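You operate a simulated robot arm through the tools that you are given. There is no shell and no other tool. Be economical: measure what you need, move in short steps, check, and stop when the job is done.

Carry out the task below with a simulated robot arm. There is one attempt and no reset: what you move stays moved.

TASK
On the top of the long table, make the mouse and the socks change places.

It is judged by the outcome, as a careful person would: the job done as asked, and still so three seconds after it is handed in. It fails if anything else is knocked over, pushed out of place, dropped, spilled or broken.

THE ROBOT
A 6-joint arm with a two-finger parallel gripper, fixed in place. Base frame: the origin is at the foot of the arm, x ahead of it, y to its left, z up; the work surface is at about z = 0. Lengths are in mm, angles in degrees, forces in N, time in s.
With the tool pointing down near the work surface it reaches from about 180 to 460 mm from the base axis. Its first joint turns from -70.0 to 70.0 degrees. Payload 1.9 kg.
Tool frame: the origin (TCP) lies between the finger pads and is the grasp point; the fingertips stand 23 mm ahead of it; z points along the fingers, y is the line along which they close. The gripper opens to 94 mm. The fingers are 38 mm wide and 10 mm thick; the gripper's body (54 by 96 mm) begins 39 mm behind the TCP.
Orientation is that of the tool frame in the base frame, as [roll, pitch, yaw] about the fixed x, y, z axes, in that order (R = Rz(yaw) Ry(pitch) Rx(roll)). With the fingers straight down and closing along the base's y, the tool's x points along the base's -x, its y along +y and its z along -z.

THE INTERFACE
- The arm moves only by the tool move_arm. Its arguments are lists of equal length, an entry for each row: "turn": the turn, a rotation vector about the base's x, y, z in degrees, a list of three; "travel": the shift along the base's x, y, z in mm, a list of three; "hand": the gripper command, from -1 (shut) to 1 (fully open), values between in proportion. In form: {"turn": [[ax, ay, az], ...], "travel": [[tx, ty, tz], ...], "hand": [hand, ...]}. A call has 1 to 12 rows; each row shifts and turns the commanded pose from where the row before left it. A row lasts 0.2 s, in which the tool goes at most 50 mm and 8.6 degrees; a call with a longer step from one row to the next is refused whole, and so is a gripper value outside its range. A pose out of reach is approached as far as the arm can. The call stops where the force on the tool passes 40 N (or 10 N more than at its start, if that is more) or the arm is blocked; 0.2 s more then pass. The fingers move at their own pace (about 108 mm/s each) and stop on an object; they squeeze with about 31 N. The grip force told is the motor's: it shows also when the fingers shut on nothing. Time passes only in rows, and 0.2 s behind the last, so rows that do not move let the fingers close. It gives the time, the measured TCP pose, the force on the tool (base axes), the opening and the grip force at its end, in the units of the frame above (readings bear some noise), and new pictures: "pictures" is both (left out), scene, wrist or none.
- Cameras (640 x 400 px; columns grow to the right, rows downward): "scene" is fixed at [60.9, 316.4, 444.1]; the picture's right is [-0.77, -0.64, 0.00], its down [-0.32, 0.38, -0.87] and it looks along [0.56, -0.67, -0.49] (base axes); focal length 223 px, centre (320, 200). "wrist" rides on the gripper at [-39, 0, -44] in the tool frame; the picture's right is [0.00, -1.00, 0.00], its down [0.97, 0.00, -0.24] and it looks along [0.24, 0.00, 0.97] (tool axes); focal length 218 px, centre (320, 200).
- point_at(camera, pixels): for up to 12 pixels [column, row] of the newest picture of that camera ("zoom" is the newest enlarged one), the place [x, y, z] in the base frame of the surface seen there, good to about 2 mm, but the place of the scene camera against the robot may be out by one fixed shift of up to 18 mm in any direction. No time passes.
- zoom(camera, box): a new picture of the part [left, top, right, bottom] of that camera's present view, enlarged. No time passes.
- sign_off(): hands the job in; it is judged then, once.

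Work in short steps. Measure before you move; look again where a grasp or a placing could have gone wrong, and mend it. You have 80 turns and 120 pictures in all, the two below and enlarged ones among them. Open the gripper and draw the arm clear of the work before you hand the job in, unless the task says otherwise; then end with one line.

The tools are called after "Call:" as name(argument=value, ...) on one line, values as JSON. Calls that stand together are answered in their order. move_arm: Moves the arm, as the interface text tells. Its arguments: {"type":"object","properties":{"turn":{"type":"array"},"travel":{"type":"array"},"hand":{"type":"array"},"pictures":{"type":"string","enum":["both","scene","wrist","none"]}},"required":["turn","travel","hand"]} The other tools are called the same way: point_at (camera, pixels) gives the place of the surface under pixels of a picture; zoom (camera, box) takes an enlarged picture of a part of a camera's view; sign_off () hands the job in.

At the start:

```text
clock: 0.0
position: [262.7, -198.7, 289.6]
orientation: [180.0, 0.0, -179.9]
wrist_force: [-1.1, 0.8, -0.7]
gripper_width: 93.7
finger_force: 0.1
```

scene: 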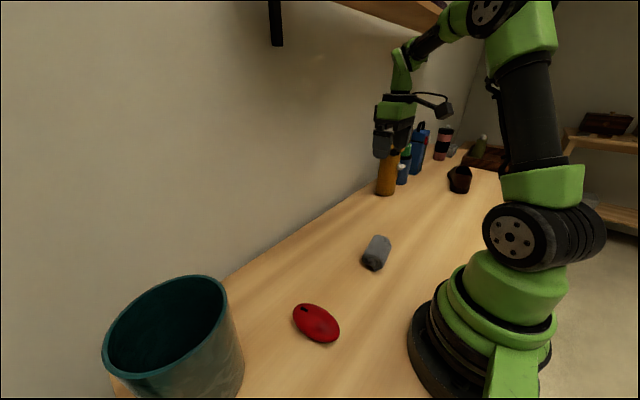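
wrist: 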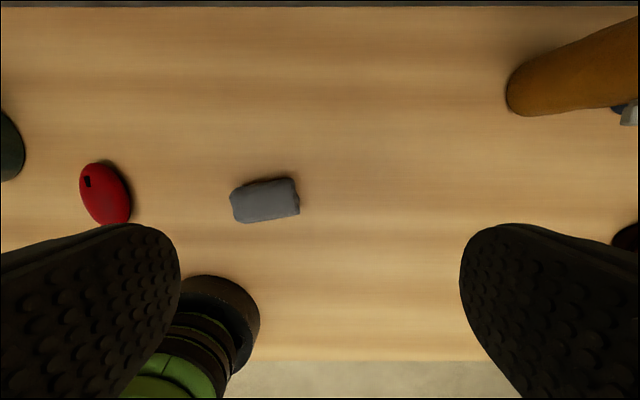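

The red mouse is at about (105,193) and the grey socks at about (265,200) in the wrist picture. I'll measure points on both from both cameras.

Call:
point_at(camera="wrist", pixels=[[105, 193], [82, 170], [124, 220], [92, 164], [128, 195], [84, 200], [265, 200], [232, 192], [299, 212], [294, 178], [238, 222], [320, 200]])

Call:
point_at(camera="scene", pixels=[[316, 322], [296, 308], [337, 338], [376, 250], [370, 268], [384, 238], [230, 300], [170, 285]])

Call:
zoom(camera="wrist", box=[40, 130, 340, 317])

Call:
zoom(camera="scene", box=[270, 210, 430, 360])

```text
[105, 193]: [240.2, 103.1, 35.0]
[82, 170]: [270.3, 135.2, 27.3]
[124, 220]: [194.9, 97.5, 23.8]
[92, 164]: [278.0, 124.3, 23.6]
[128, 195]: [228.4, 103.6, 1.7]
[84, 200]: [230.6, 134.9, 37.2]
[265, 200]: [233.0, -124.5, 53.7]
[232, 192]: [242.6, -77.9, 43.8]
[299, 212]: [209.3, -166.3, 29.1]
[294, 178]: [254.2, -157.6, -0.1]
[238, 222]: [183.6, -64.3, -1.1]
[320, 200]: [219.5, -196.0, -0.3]
```

```text
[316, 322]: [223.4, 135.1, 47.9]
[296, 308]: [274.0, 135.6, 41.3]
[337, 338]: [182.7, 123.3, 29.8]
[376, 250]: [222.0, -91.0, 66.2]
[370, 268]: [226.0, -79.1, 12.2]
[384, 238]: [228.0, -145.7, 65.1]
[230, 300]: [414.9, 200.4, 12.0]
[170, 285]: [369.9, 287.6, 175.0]
```

```text
2.13 times, centred on (190, 224) of wrist
```

zoom: 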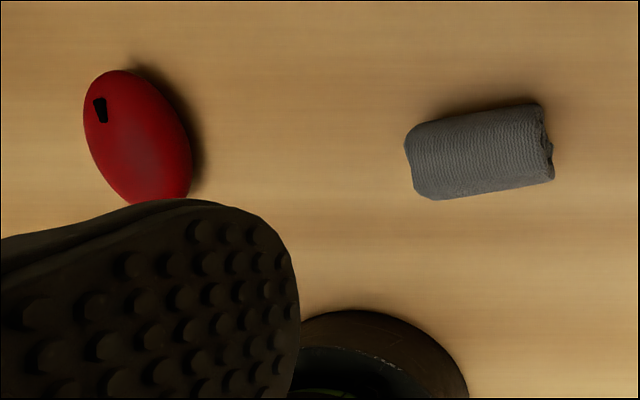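

```text
2.67 times, centred on (350, 285) of scene
```

zoom: 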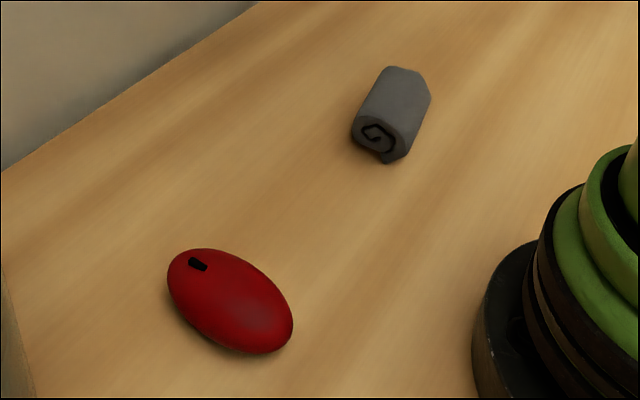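

The socks are centred near (225,-116), long side roughly along y and about 54 mm high. The mouse is near (233,115). I'll move above the socks, turning by -78° so the fingers close across the roll.

Call:
move_arm(turn=[[0, 0, -7.8], [0, 0, -7.8], [0, 0, -7.8], [0, 0, -7.8], [0, 0, -7.8], [0, 0, -7.8], [0, 0, -7.8], [0, 0, -7.8], [0, 0, -7.8], [0, 0, -7.8], [0, 0, 0]], travel=[[-4, 8, -8], [-4, 8, -8], [-4, 8, -8], [-4, 8, -8], [-4, 8, -8], [-4, 8, -8], [-4, 8, -8], [-4, 8, -8], [-4, 8, -8], [-2, 10, -8], [0, 0, 0]], hand=[1, 1, 1, 1, 1, 1, 1, 1, 1, 1, 1])

```text
clock: 2.4
position: [226.5, -113.3, 208.0]
orientation: [179.9, 0.1, 101.8]
wrist_force: [-0.2, 1.0, -0.2]
gripper_width: 94.2
finger_force: 0.1
```

scene: 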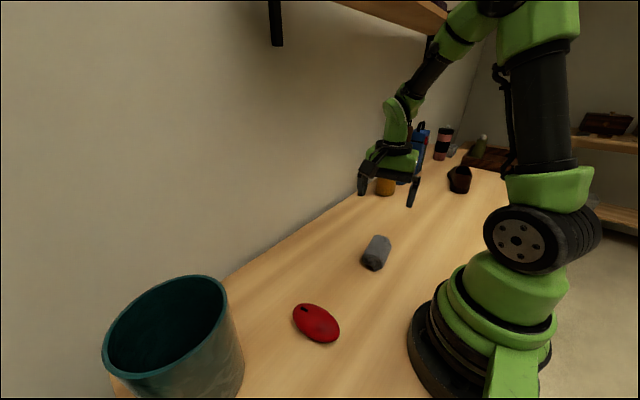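
wrist: 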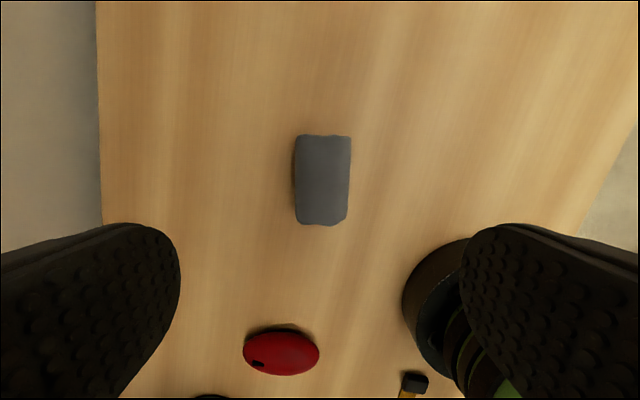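

The socks now line up with the fingers in the wrist picture (295–351, 135–225). I'll measure their edges, the mouse from here, and the object at (412,382).

Call:
point_at(camera="wrist", pixels=[[323, 180], [323, 139], [323, 220], [300, 180], [346, 180], [281, 352], [250, 350], [316, 352], [281, 372], [281, 334], [414, 384], [212, 398]])

Call:
zoom(camera="wrist", box=[180, 100, 480, 400])

```text
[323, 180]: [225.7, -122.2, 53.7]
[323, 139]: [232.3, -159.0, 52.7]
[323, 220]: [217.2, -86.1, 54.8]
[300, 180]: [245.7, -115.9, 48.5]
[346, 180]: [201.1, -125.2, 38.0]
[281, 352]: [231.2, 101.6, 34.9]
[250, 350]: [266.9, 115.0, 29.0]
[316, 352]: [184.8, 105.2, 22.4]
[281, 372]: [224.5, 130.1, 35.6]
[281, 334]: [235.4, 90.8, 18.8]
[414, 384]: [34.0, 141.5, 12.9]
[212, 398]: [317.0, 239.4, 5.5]
```

```text
1.33 times, centred on (330, 250) of wrist
```

zoom: 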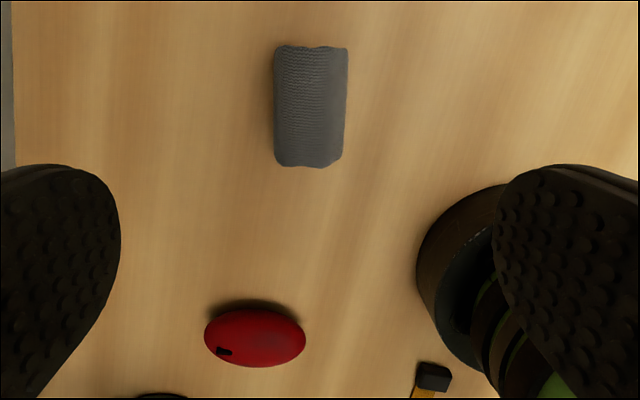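

The socks' centre is about (225,-121), with the top at z≈54. I'll descend to TCP z≈30 and grip.

Call:
move_arm(turn=[[0, 0, 0], [0, 0, 0], [0, 0, 0], [0, 0, 0], [0, 0, 0], [0, 0, 0], [0, 0, 0], [0, 0, 0], [0, 0, 0], [0, 0, 0]], travel=[[-1, -8, -30], [0, 0, -40], [0, 0, -40], [0, 0, -30], [0, 0, -20], [0, 0, -18], [0, 0, 0], [0, 0, 0], [0, 0, 0], [0, 0, 0]], hand=[1, 1, 1, 1, 1, 1, 1, -1, -1, -1])

```text
clock: 4.6
position: [225.7, -124.3, 30.0]
orientation: [179.9, 0.0, 102.0]
wrist_force: [-0.8, -0.8, -0.7]
gripper_width: 68.1
finger_force: 30.8
```

scene: 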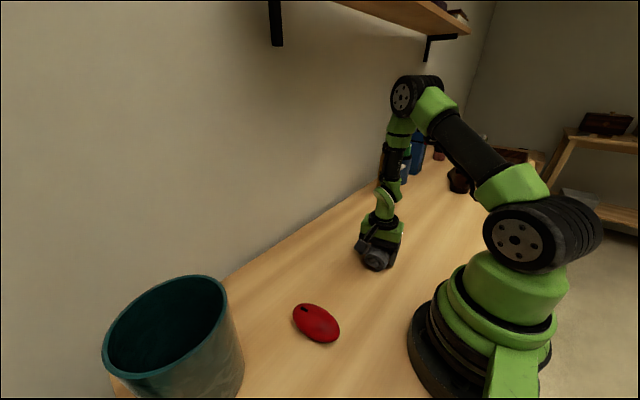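
wrist: 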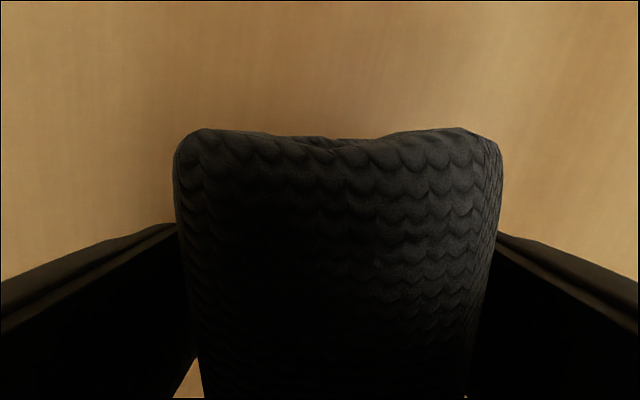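

Gripped at 68 mm with 31 N. I'll lift and carry the socks to a free spot near (330,-10).

Call:
move_arm(turn=[[0, 0, 0], [0, 0, 0], [0, 0, 0], [0, 0, 0], [0, 0, 0], [0, 0, 0], [0, 0, 0], [0, 0, 0], [0, 0, 0]], travel=[[0, 0, 20], [0, 0, 30], [0, 0, 30], [20, 22, 0], [25, 30, 0], [25, 30, 0], [20, 22, 0], [14, 10, 0], [0, 0, 0]], hand=[-1, -1, -1, -1, -1, -1, -1, -1, -1])

```text
clock: 6.6
position: [330.6, -10.9, 110.0]
orientation: [-180.0, 0.1, 101.9]
wrist_force: [-0.6, -0.2, 0.0]
gripper_width: 67.8
finger_force: 31.4
```

scene: 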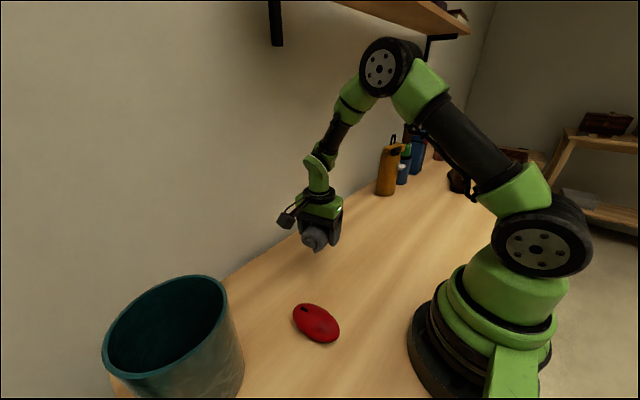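
wrist: 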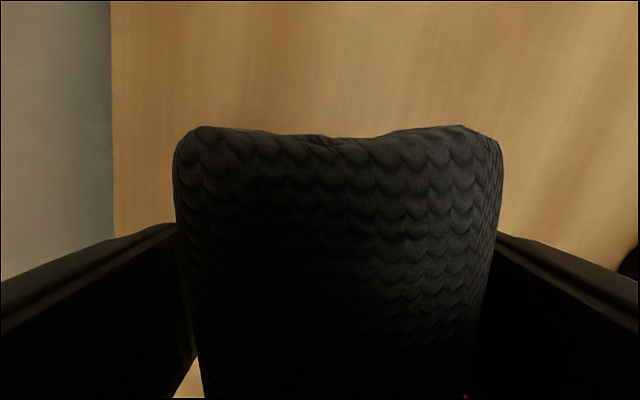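

Held securely, and the spot is clear. I'll lower to z≈30, open, and rise.

Call:
move_arm(turn=[[0, 0, 0], [0, 0, 0], [0, 0, 0], [0, 0, 0], [0, 0, 0], [0, 0, 0], [0, 0, 0], [0, 0, 0], [0, 0, 0], [0, 0, 0], [0, 0, 0]], travel=[[0, 0, -30], [0, 0, -25], [0, 0, -15], [0, 0, -9.5], [0, 0, 0], [0, 0, 0], [0, 0, 0], [0, 0, 15], [0, 0, 40], [0, 0, 50], [0, 0, 40]], hand=[-1, -1, -1, -1, -1, 0.8, 0.8, 0.8, 0.8, 1, 1])

```text
clock: 9.0
position: [332.5, -8.5, 176.5]
orientation: [-179.9, 0.1, 102.0]
wrist_force: [-0.4, -0.3, 0.6]
gripper_width: 94.2
finger_force: 0.1
```

scene: 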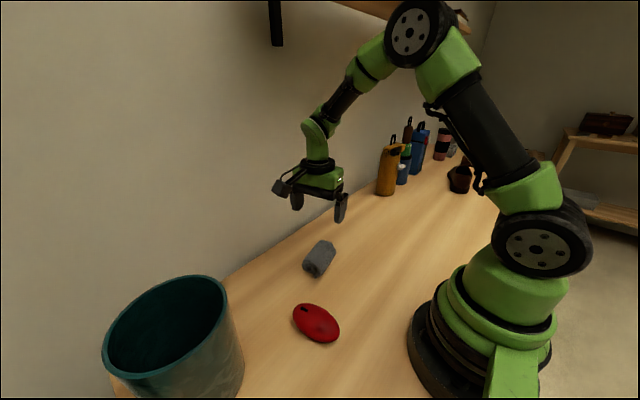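
wrist: 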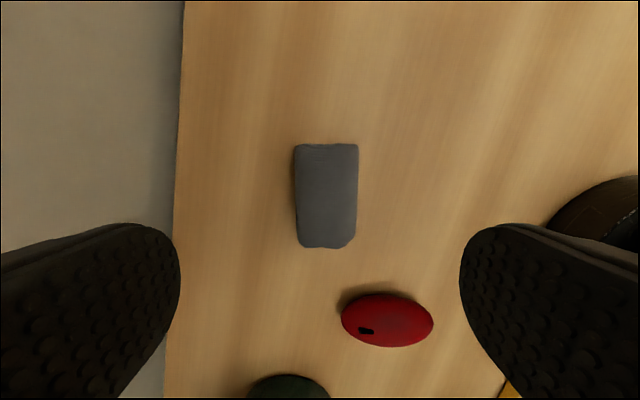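

The socks are set down upright in the free spot. I'll move above the mouse and turn +90° so the fingers close across its width.

Call:
move_arm(turn=[[0, 0, 8.2], [0, 0, 8.2], [0, 0, 8.2], [0, 0, 8.2], [0, 0, 8.2], [0, 0, 8.2], [0, 0, 8.2], [0, 0, 8.2], [0, 0, 8.2], [0, 0, 8.2], [0, 0, 8]], travel=[[-10, 11, 1], [-10, 11, 1], [-10, 11, 1], [-10, 11, 1], [-10, 11, 0], [-10, 11, 0], [-10, 11, 0], [-10, 11, 0], [-10, 11, 0], [-10, 11, 0], [-5, 11, 0]], hand=[1, 1, 1, 1, 1, 1, 1, 1, 1, 1, 1])

```text
clock: 11.4
position: [225.7, 112.8, 180.5]
orientation: [179.9, 0.1, -167.9]
wrist_force: [-0.1, 0.1, -0.3]
gripper_width: 94.0
finger_force: 0.1
```

scene: 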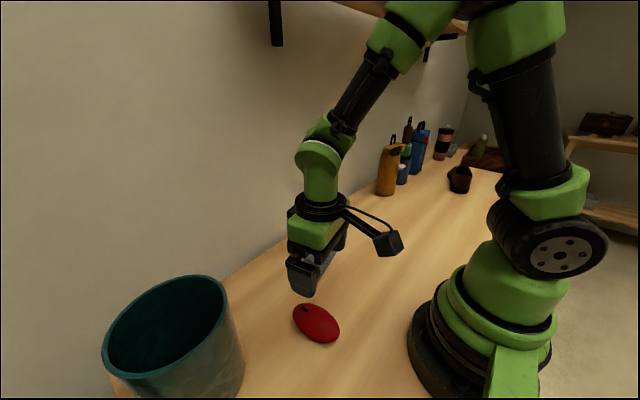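
wrist: 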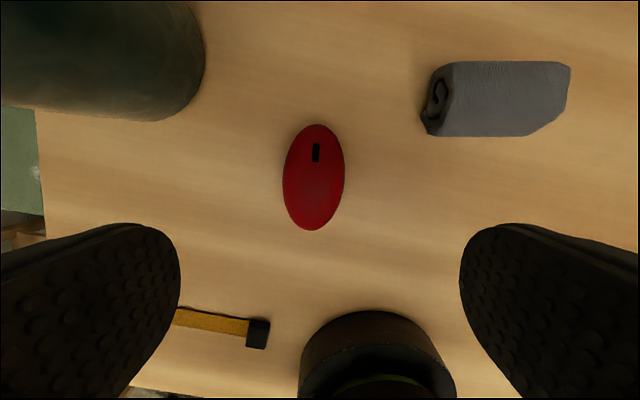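

The mouse is well aligned with the fingers (283–345, 124–231). I'll measure it.

Call:
point_at(camera="wrist", pixels=[[314, 178], [316, 127], [311, 228], [286, 178], [342, 178], [314, 150], [314, 205], [195, 80], [190, 112], [432, 128], [428, 90], [490, 100]])

```text
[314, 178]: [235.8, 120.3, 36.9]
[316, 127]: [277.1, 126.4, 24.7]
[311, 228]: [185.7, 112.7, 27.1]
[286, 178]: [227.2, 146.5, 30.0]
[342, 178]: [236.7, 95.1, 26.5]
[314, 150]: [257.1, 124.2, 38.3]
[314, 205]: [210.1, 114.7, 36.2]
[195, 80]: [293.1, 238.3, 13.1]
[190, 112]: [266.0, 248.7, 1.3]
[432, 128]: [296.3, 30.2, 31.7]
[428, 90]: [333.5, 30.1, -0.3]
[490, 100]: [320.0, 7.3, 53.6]
```

The mouse's centre is about (232,120), 54 mm wide and 38 mm high. I'll descend to TCP z≈26 and grip.

Call:
move_arm(turn=[[0, 0, 0], [0, 0, 0], [0, 0, 0], [0, 0, 0], [0, 0, 0], [0, 0, 0], [0, 0, 0], [0, 0, 0], [0, 0, 0], [0, 0, 0]], travel=[[6, 7.5, -25], [0, 0, -40], [0, 0, -35], [0, 0, -25], [0, 0, -18], [0, 0, -11.5], [0, 0, 0], [0, 0, 0], [0, 0, 0], [0, 0, 0]], hand=[1, 1, 1, 1, 1, 1, 1, -1, -1, -1])

```text
clock: 13.6
position: [230.5, 119.1, 26.1]
orientation: [180.0, 0.2, -168.1]
wrist_force: [-0.6, -0.8, -0.7]
gripper_width: 58.6
finger_force: 30.7
```

scene: 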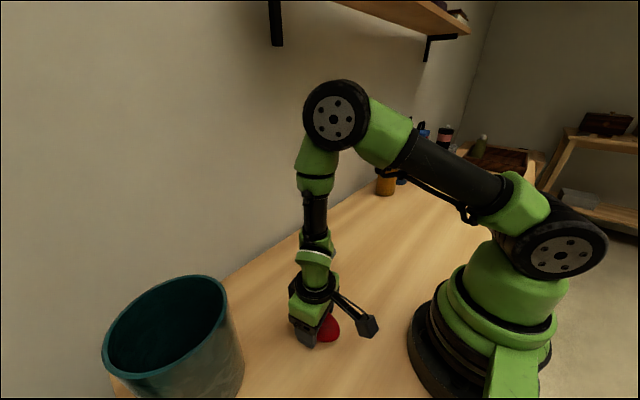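
wrist: 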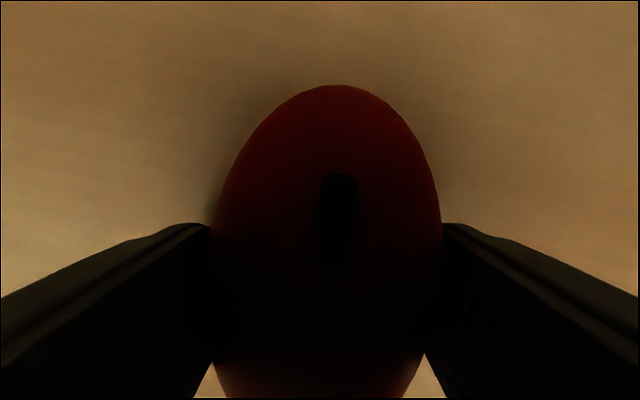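

Gripped at 59 mm. I'll lift and carry the mouse across to (225,-121), where the socks were.

Call:
move_arm(turn=[[0, 0, 0], [0, 0, 0], [0, 0, 0], [0, 0, 0], [0, 0, 0], [0, 0, 0], [0, 0, 0], [0, 0, 0], [0, 0, 0], [0, 0, 0], [0, 0, 0], [0, 0, 0]], travel=[[0, 0, 20], [0, 0, 35], [0, 0, 35], [0, -20, 0], [0, -35, 0], [0, -35, 0], [0, -35, 0], [-2, -35, 0], [-2, -35, 0], [-1, -30, 0], [0, -15, 0], [0, 0, 0]], hand=[-1, -1, -1, -1, -1, -1, -1, -1, -1, -1, -1, -1])

```text
clock: 16.2
position: [225.2, -120.9, 115.7]
orientation: [-180.0, 0.1, -168.0]
wrist_force: [0.2, 0.2, -1.2]
gripper_width: 58.3
finger_force: 31.0
```

scene: 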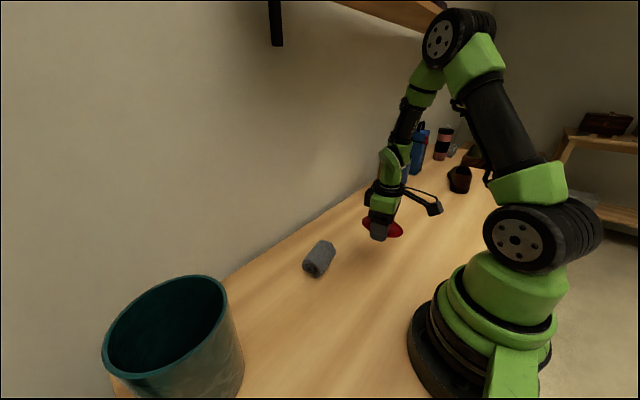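
wrist: 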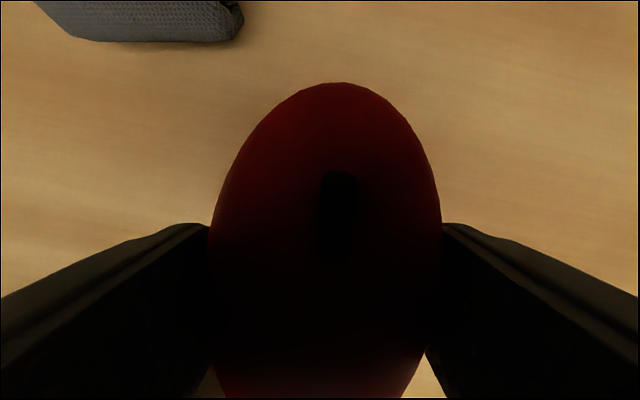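

The mouse is over the place. I'll lower it, release, and rise.

Call:
move_arm(turn=[[0, 0, 0], [0, 0, 0], [0, 0, 0], [0, 0, 0], [0, 0, 0], [0, 0, 0], [0, 0, 0], [0, 0, 0], [0, 0, 0], [0, 0, 0], [0, 0, 0]], travel=[[0, 0, -35], [0, 0, -30], [0, 0, -15], [0, 0, -9.3], [0, 0, 0], [0, 0, 0], [0, 0, 0], [0, 0, 15], [0, 0, 45], [0, 0, 50], [0, 0, 40]], hand=[-1, -1, -1, -1, -1, 0.8, 0.8, 0.8, 0.8, 1, 1])

```text
clock: 18.6
position: [225.5, -120.0, 176.2]
orientation: [180.0, 0.1, -168.0]
wrist_force: [0.0, -0.3, 0.6]
gripper_width: 94.0
finger_force: 0.1
```

scene: 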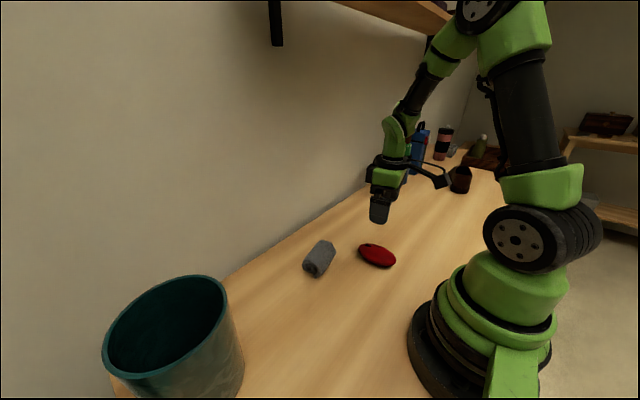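
wrist: 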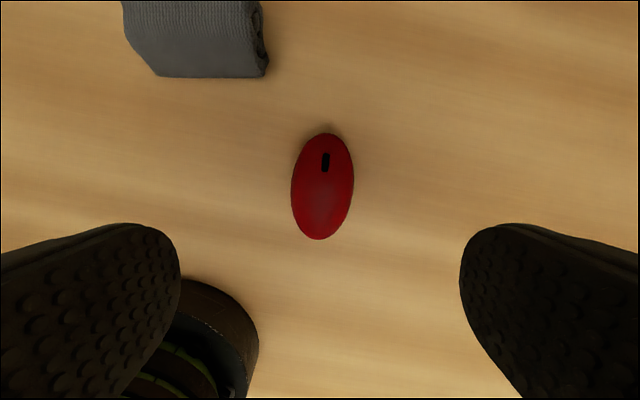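

The mouse sits at the socks' old place. Now back over the socks, turning -90°.

Call:
move_arm(turn=[[0, 0, -8.2], [0, 0, -8.2], [0, 0, -8.2], [0, 0, -8.2], [0, 0, -8.2], [0, 0, -8.2], [0, 0, -8.2], [0, 0, -8.2], [0, 0, -8.2], [0, 0, -8.2], [0, 0, -8]], travel=[[10, 10, 0], [10, 10, 0], [10, 10, 0], [10, 10, 0], [10, 10, 0], [10, 10, 0], [10, 10, 0], [10, 10, 0], [10, 10, 0], [10, 10, 0], [5, 9, 0]], hand=[1, 1, 1, 1, 1, 1, 1, 1, 1, 1, 1], pictures="wrist")

```text
clock: 21.0
position: [329.3, -10.7, 177.0]
orientation: [-180.0, 0.1, 101.8]
wrist_force: [-0.1, -0.3, 0.3]
gripper_width: 94.1
finger_force: 0.0
```

wrist: 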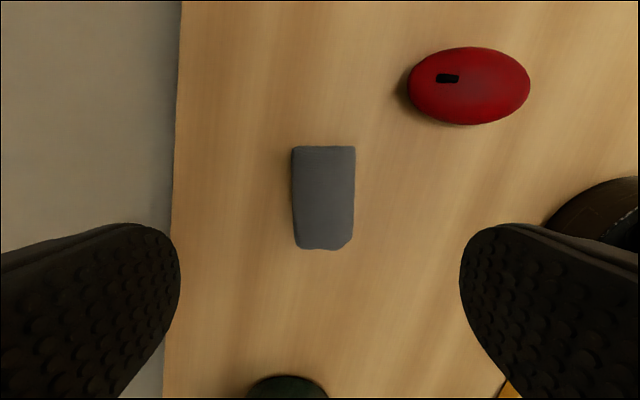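

The socks are centred between the fingers (292–355, 146–250). I'll descend, grip, and lift.

Call:
move_arm(turn=[[0, 0, 0], [0, 0, 0], [0, 0, 0], [0, 0, 0], [0, 0, 0], [0, 0, 0], [0, 0, 0], [0, 0, 0], [0, 0, 0], [0, 0, 2e-08], [0, 0, 0], [0, 0, 0]], travel=[[1, 0, -40], [0, 0, -40], [0, 0, -35], [0, 0, -20], [0, 0, -12], [0, 0, 0], [0, 0, 0], [0, 0, 0], [0, 0, 0], [0, 0, 20], [0, 0, 30], [0, 0, 30]], hand=[1, 1, 1, 1, 1, 1, -1, -1, -1, -1, -1, -1])

```text
clock: 23.6
position: [331.1, -11.5, 110.7]
orientation: [-179.9, 0.1, 102.0]
wrist_force: [0.4, -0.1, -0.1]
gripper_width: 68.0
finger_force: 31.1
```

scene: 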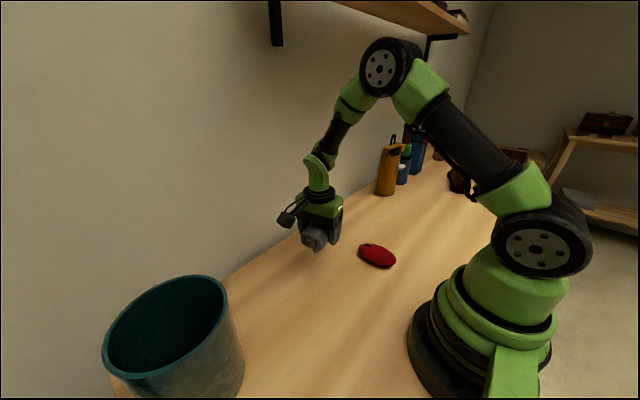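
wrist: 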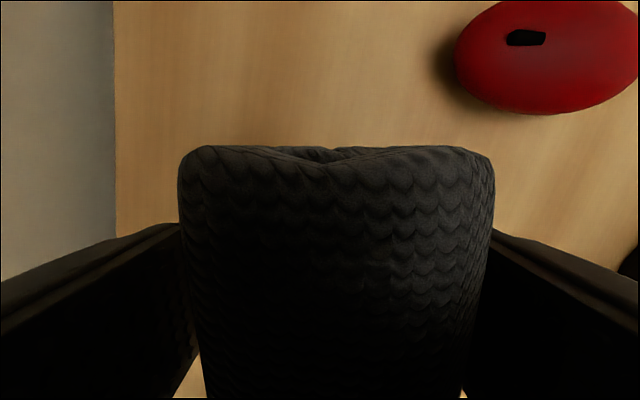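

Held. I'll carry them to the mouse's old place, (231,118).

Call:
move_arm(turn=[[0, 0, 0], [0, 0, 0], [0, 0, 0], [0, 0, 0], [0, 0, 0], [0, 0, 0]], travel=[[-20, 25, 0], [-25, 32, 0], [-25, 32, 0], [-20, 25, 0], [-10, 15, 0], [0, 0, 0]], hand=[-1, -1, -1, -1, -1, -1])

```text
clock: 25.0
position: [231.2, 119.6, 110.8]
orientation: [-180.0, 0.0, 101.9]
wrist_force: [-0.3, 0.5, -0.5]
gripper_width: 68.0
finger_force: 31.1
```

scene: 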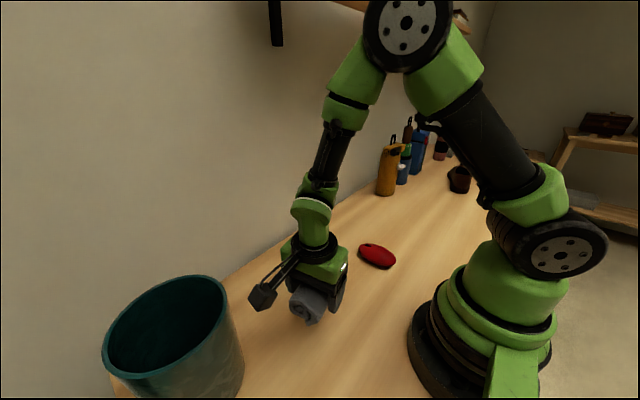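
wrist: 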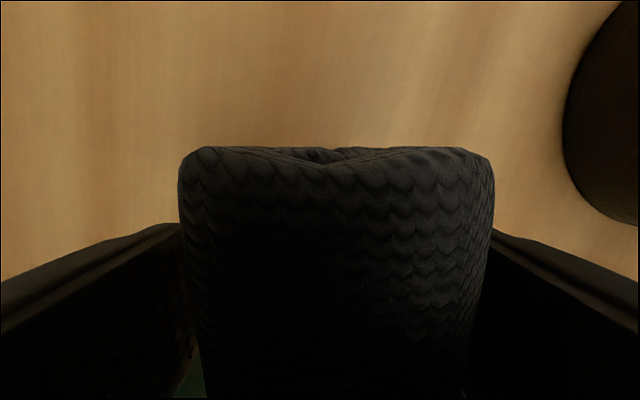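

The camera box on the gripper stands out toward the cup, so I'll check the clearance before lowering.

Call:
point_at(camera="scene", pixels=[[262, 297], [255, 290], [272, 303], [224, 320], [240, 350], [225, 295], [308, 310], [305, 260], [180, 278], [245, 370]])

Call:
zoom(camera="scene", box=[100, 200, 420, 400])

```text
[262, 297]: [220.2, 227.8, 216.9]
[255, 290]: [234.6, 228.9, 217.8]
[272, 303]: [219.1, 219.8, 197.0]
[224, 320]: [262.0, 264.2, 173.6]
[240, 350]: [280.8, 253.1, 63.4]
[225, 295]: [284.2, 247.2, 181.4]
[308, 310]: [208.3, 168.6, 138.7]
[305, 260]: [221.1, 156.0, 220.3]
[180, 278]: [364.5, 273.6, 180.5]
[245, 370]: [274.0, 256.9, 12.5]
```

```text
2.00 times, centred on (260, 300) of scene
```

zoom: 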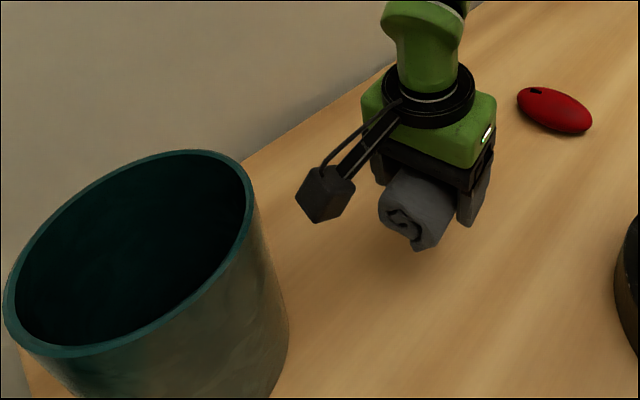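

The box's nearest corner is about 35–40 mm from the cup rim, so a straight vertical descent is safe. I'll lower, release, and rise straight up.

Call:
move_arm(turn=[[0, 0, 0], [0, 0, 0], [0, 0, 0], [0, 0, 0], [0, 0, 0], [0, 0, 0], [0, 0, 0], [0, 0, 0], [0, 0, 0], [0, 0, 0], [0, 0, 0]], travel=[[0, 0, -30], [0, 0, -25], [0, 0, -15], [0, 0, -10], [0, 0, 0], [0, 0, 0], [0, 0, 0], [0, 0, 15], [0, 0, 45], [0, 0, 50], [0, 0, 45]], hand=[-1, -1, -1, -1, -1, 0.8, 0.8, 0.8, 0.8, 0.8, 0.8])

```text
clock: 27.4
position: [233.0, 118.1, 183.2]
orientation: [-179.9, 0.2, 102.0]
wrist_force: [0.4, 0.7, 0.0]
gripper_width: 84.9
finger_force: 0.1
```

scene: 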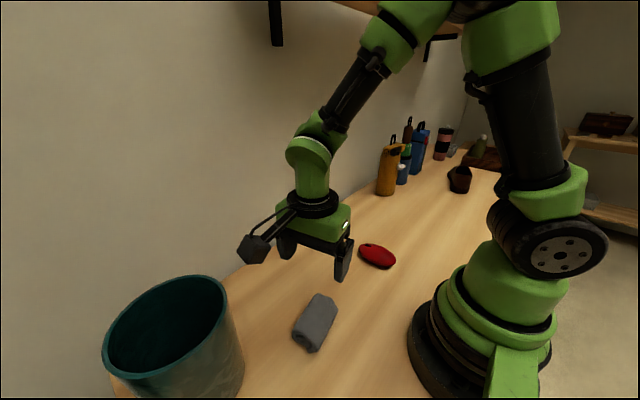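
wrist: 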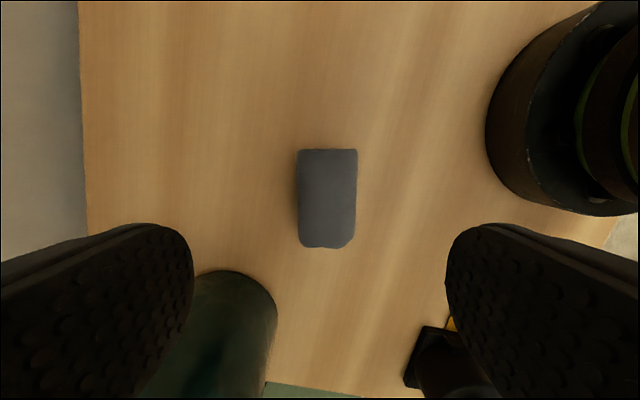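

The socks rest at the mouse's old place. I'll draw the arm up and away, then check both positions.

Call:
move_arm(turn=[[0, 0, 0], [0, 0, 0], [0, 0, 0], [0, 0, 0], [0, 0, 0], [0, 0, 0], [0, 0, 0]], travel=[[0, 0, 40], [0, 0, 40], [5, -30, 20], [10, -40, 0], [10, -40, 0], [5, -10, 0], [0, 0, 0]], hand=[1, 1, 1, 1, 1, 1, 1])

Call:
point_at(camera="scene", pixels=[[316, 318], [377, 256], [225, 295], [240, 350]])

```text
clock: 29.0
position: [259.3, -3.7, 287.0]
orientation: [179.9, 0.1, 101.9]
wrist_force: [-0.3, 0.4, 0.1]
gripper_width: 94.0
finger_force: 0.2
```

scene: 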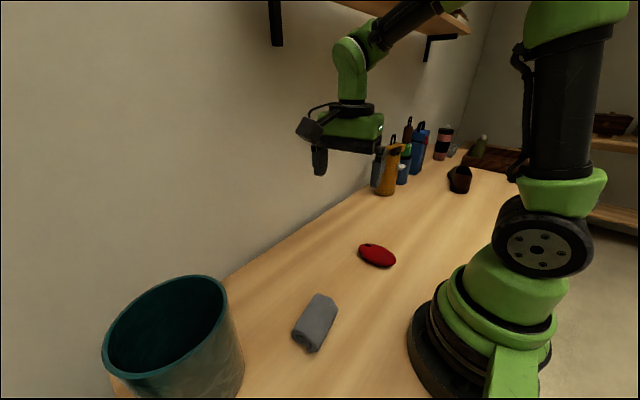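
wrist: 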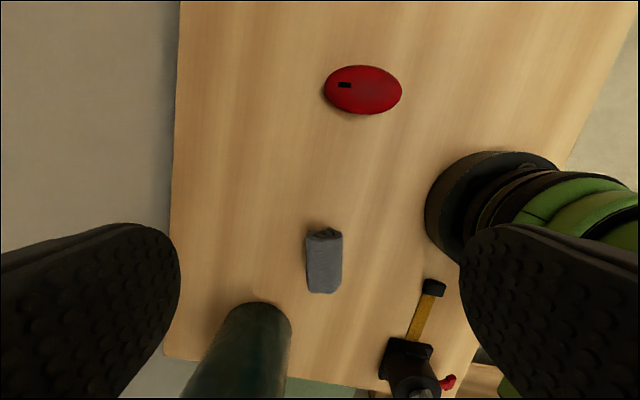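

```text
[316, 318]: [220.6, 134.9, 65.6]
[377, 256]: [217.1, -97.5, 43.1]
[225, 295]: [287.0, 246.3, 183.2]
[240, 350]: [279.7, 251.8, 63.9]
```

Both objects are in each other's old places, the cup hasn't moved, and the arm is clear.

Call:
sign_off()

```text
The job is handed in.
```

The mouse and the socks have changed places on the long table; nothing else was disturbed, and the arm is clear with the gripper open.
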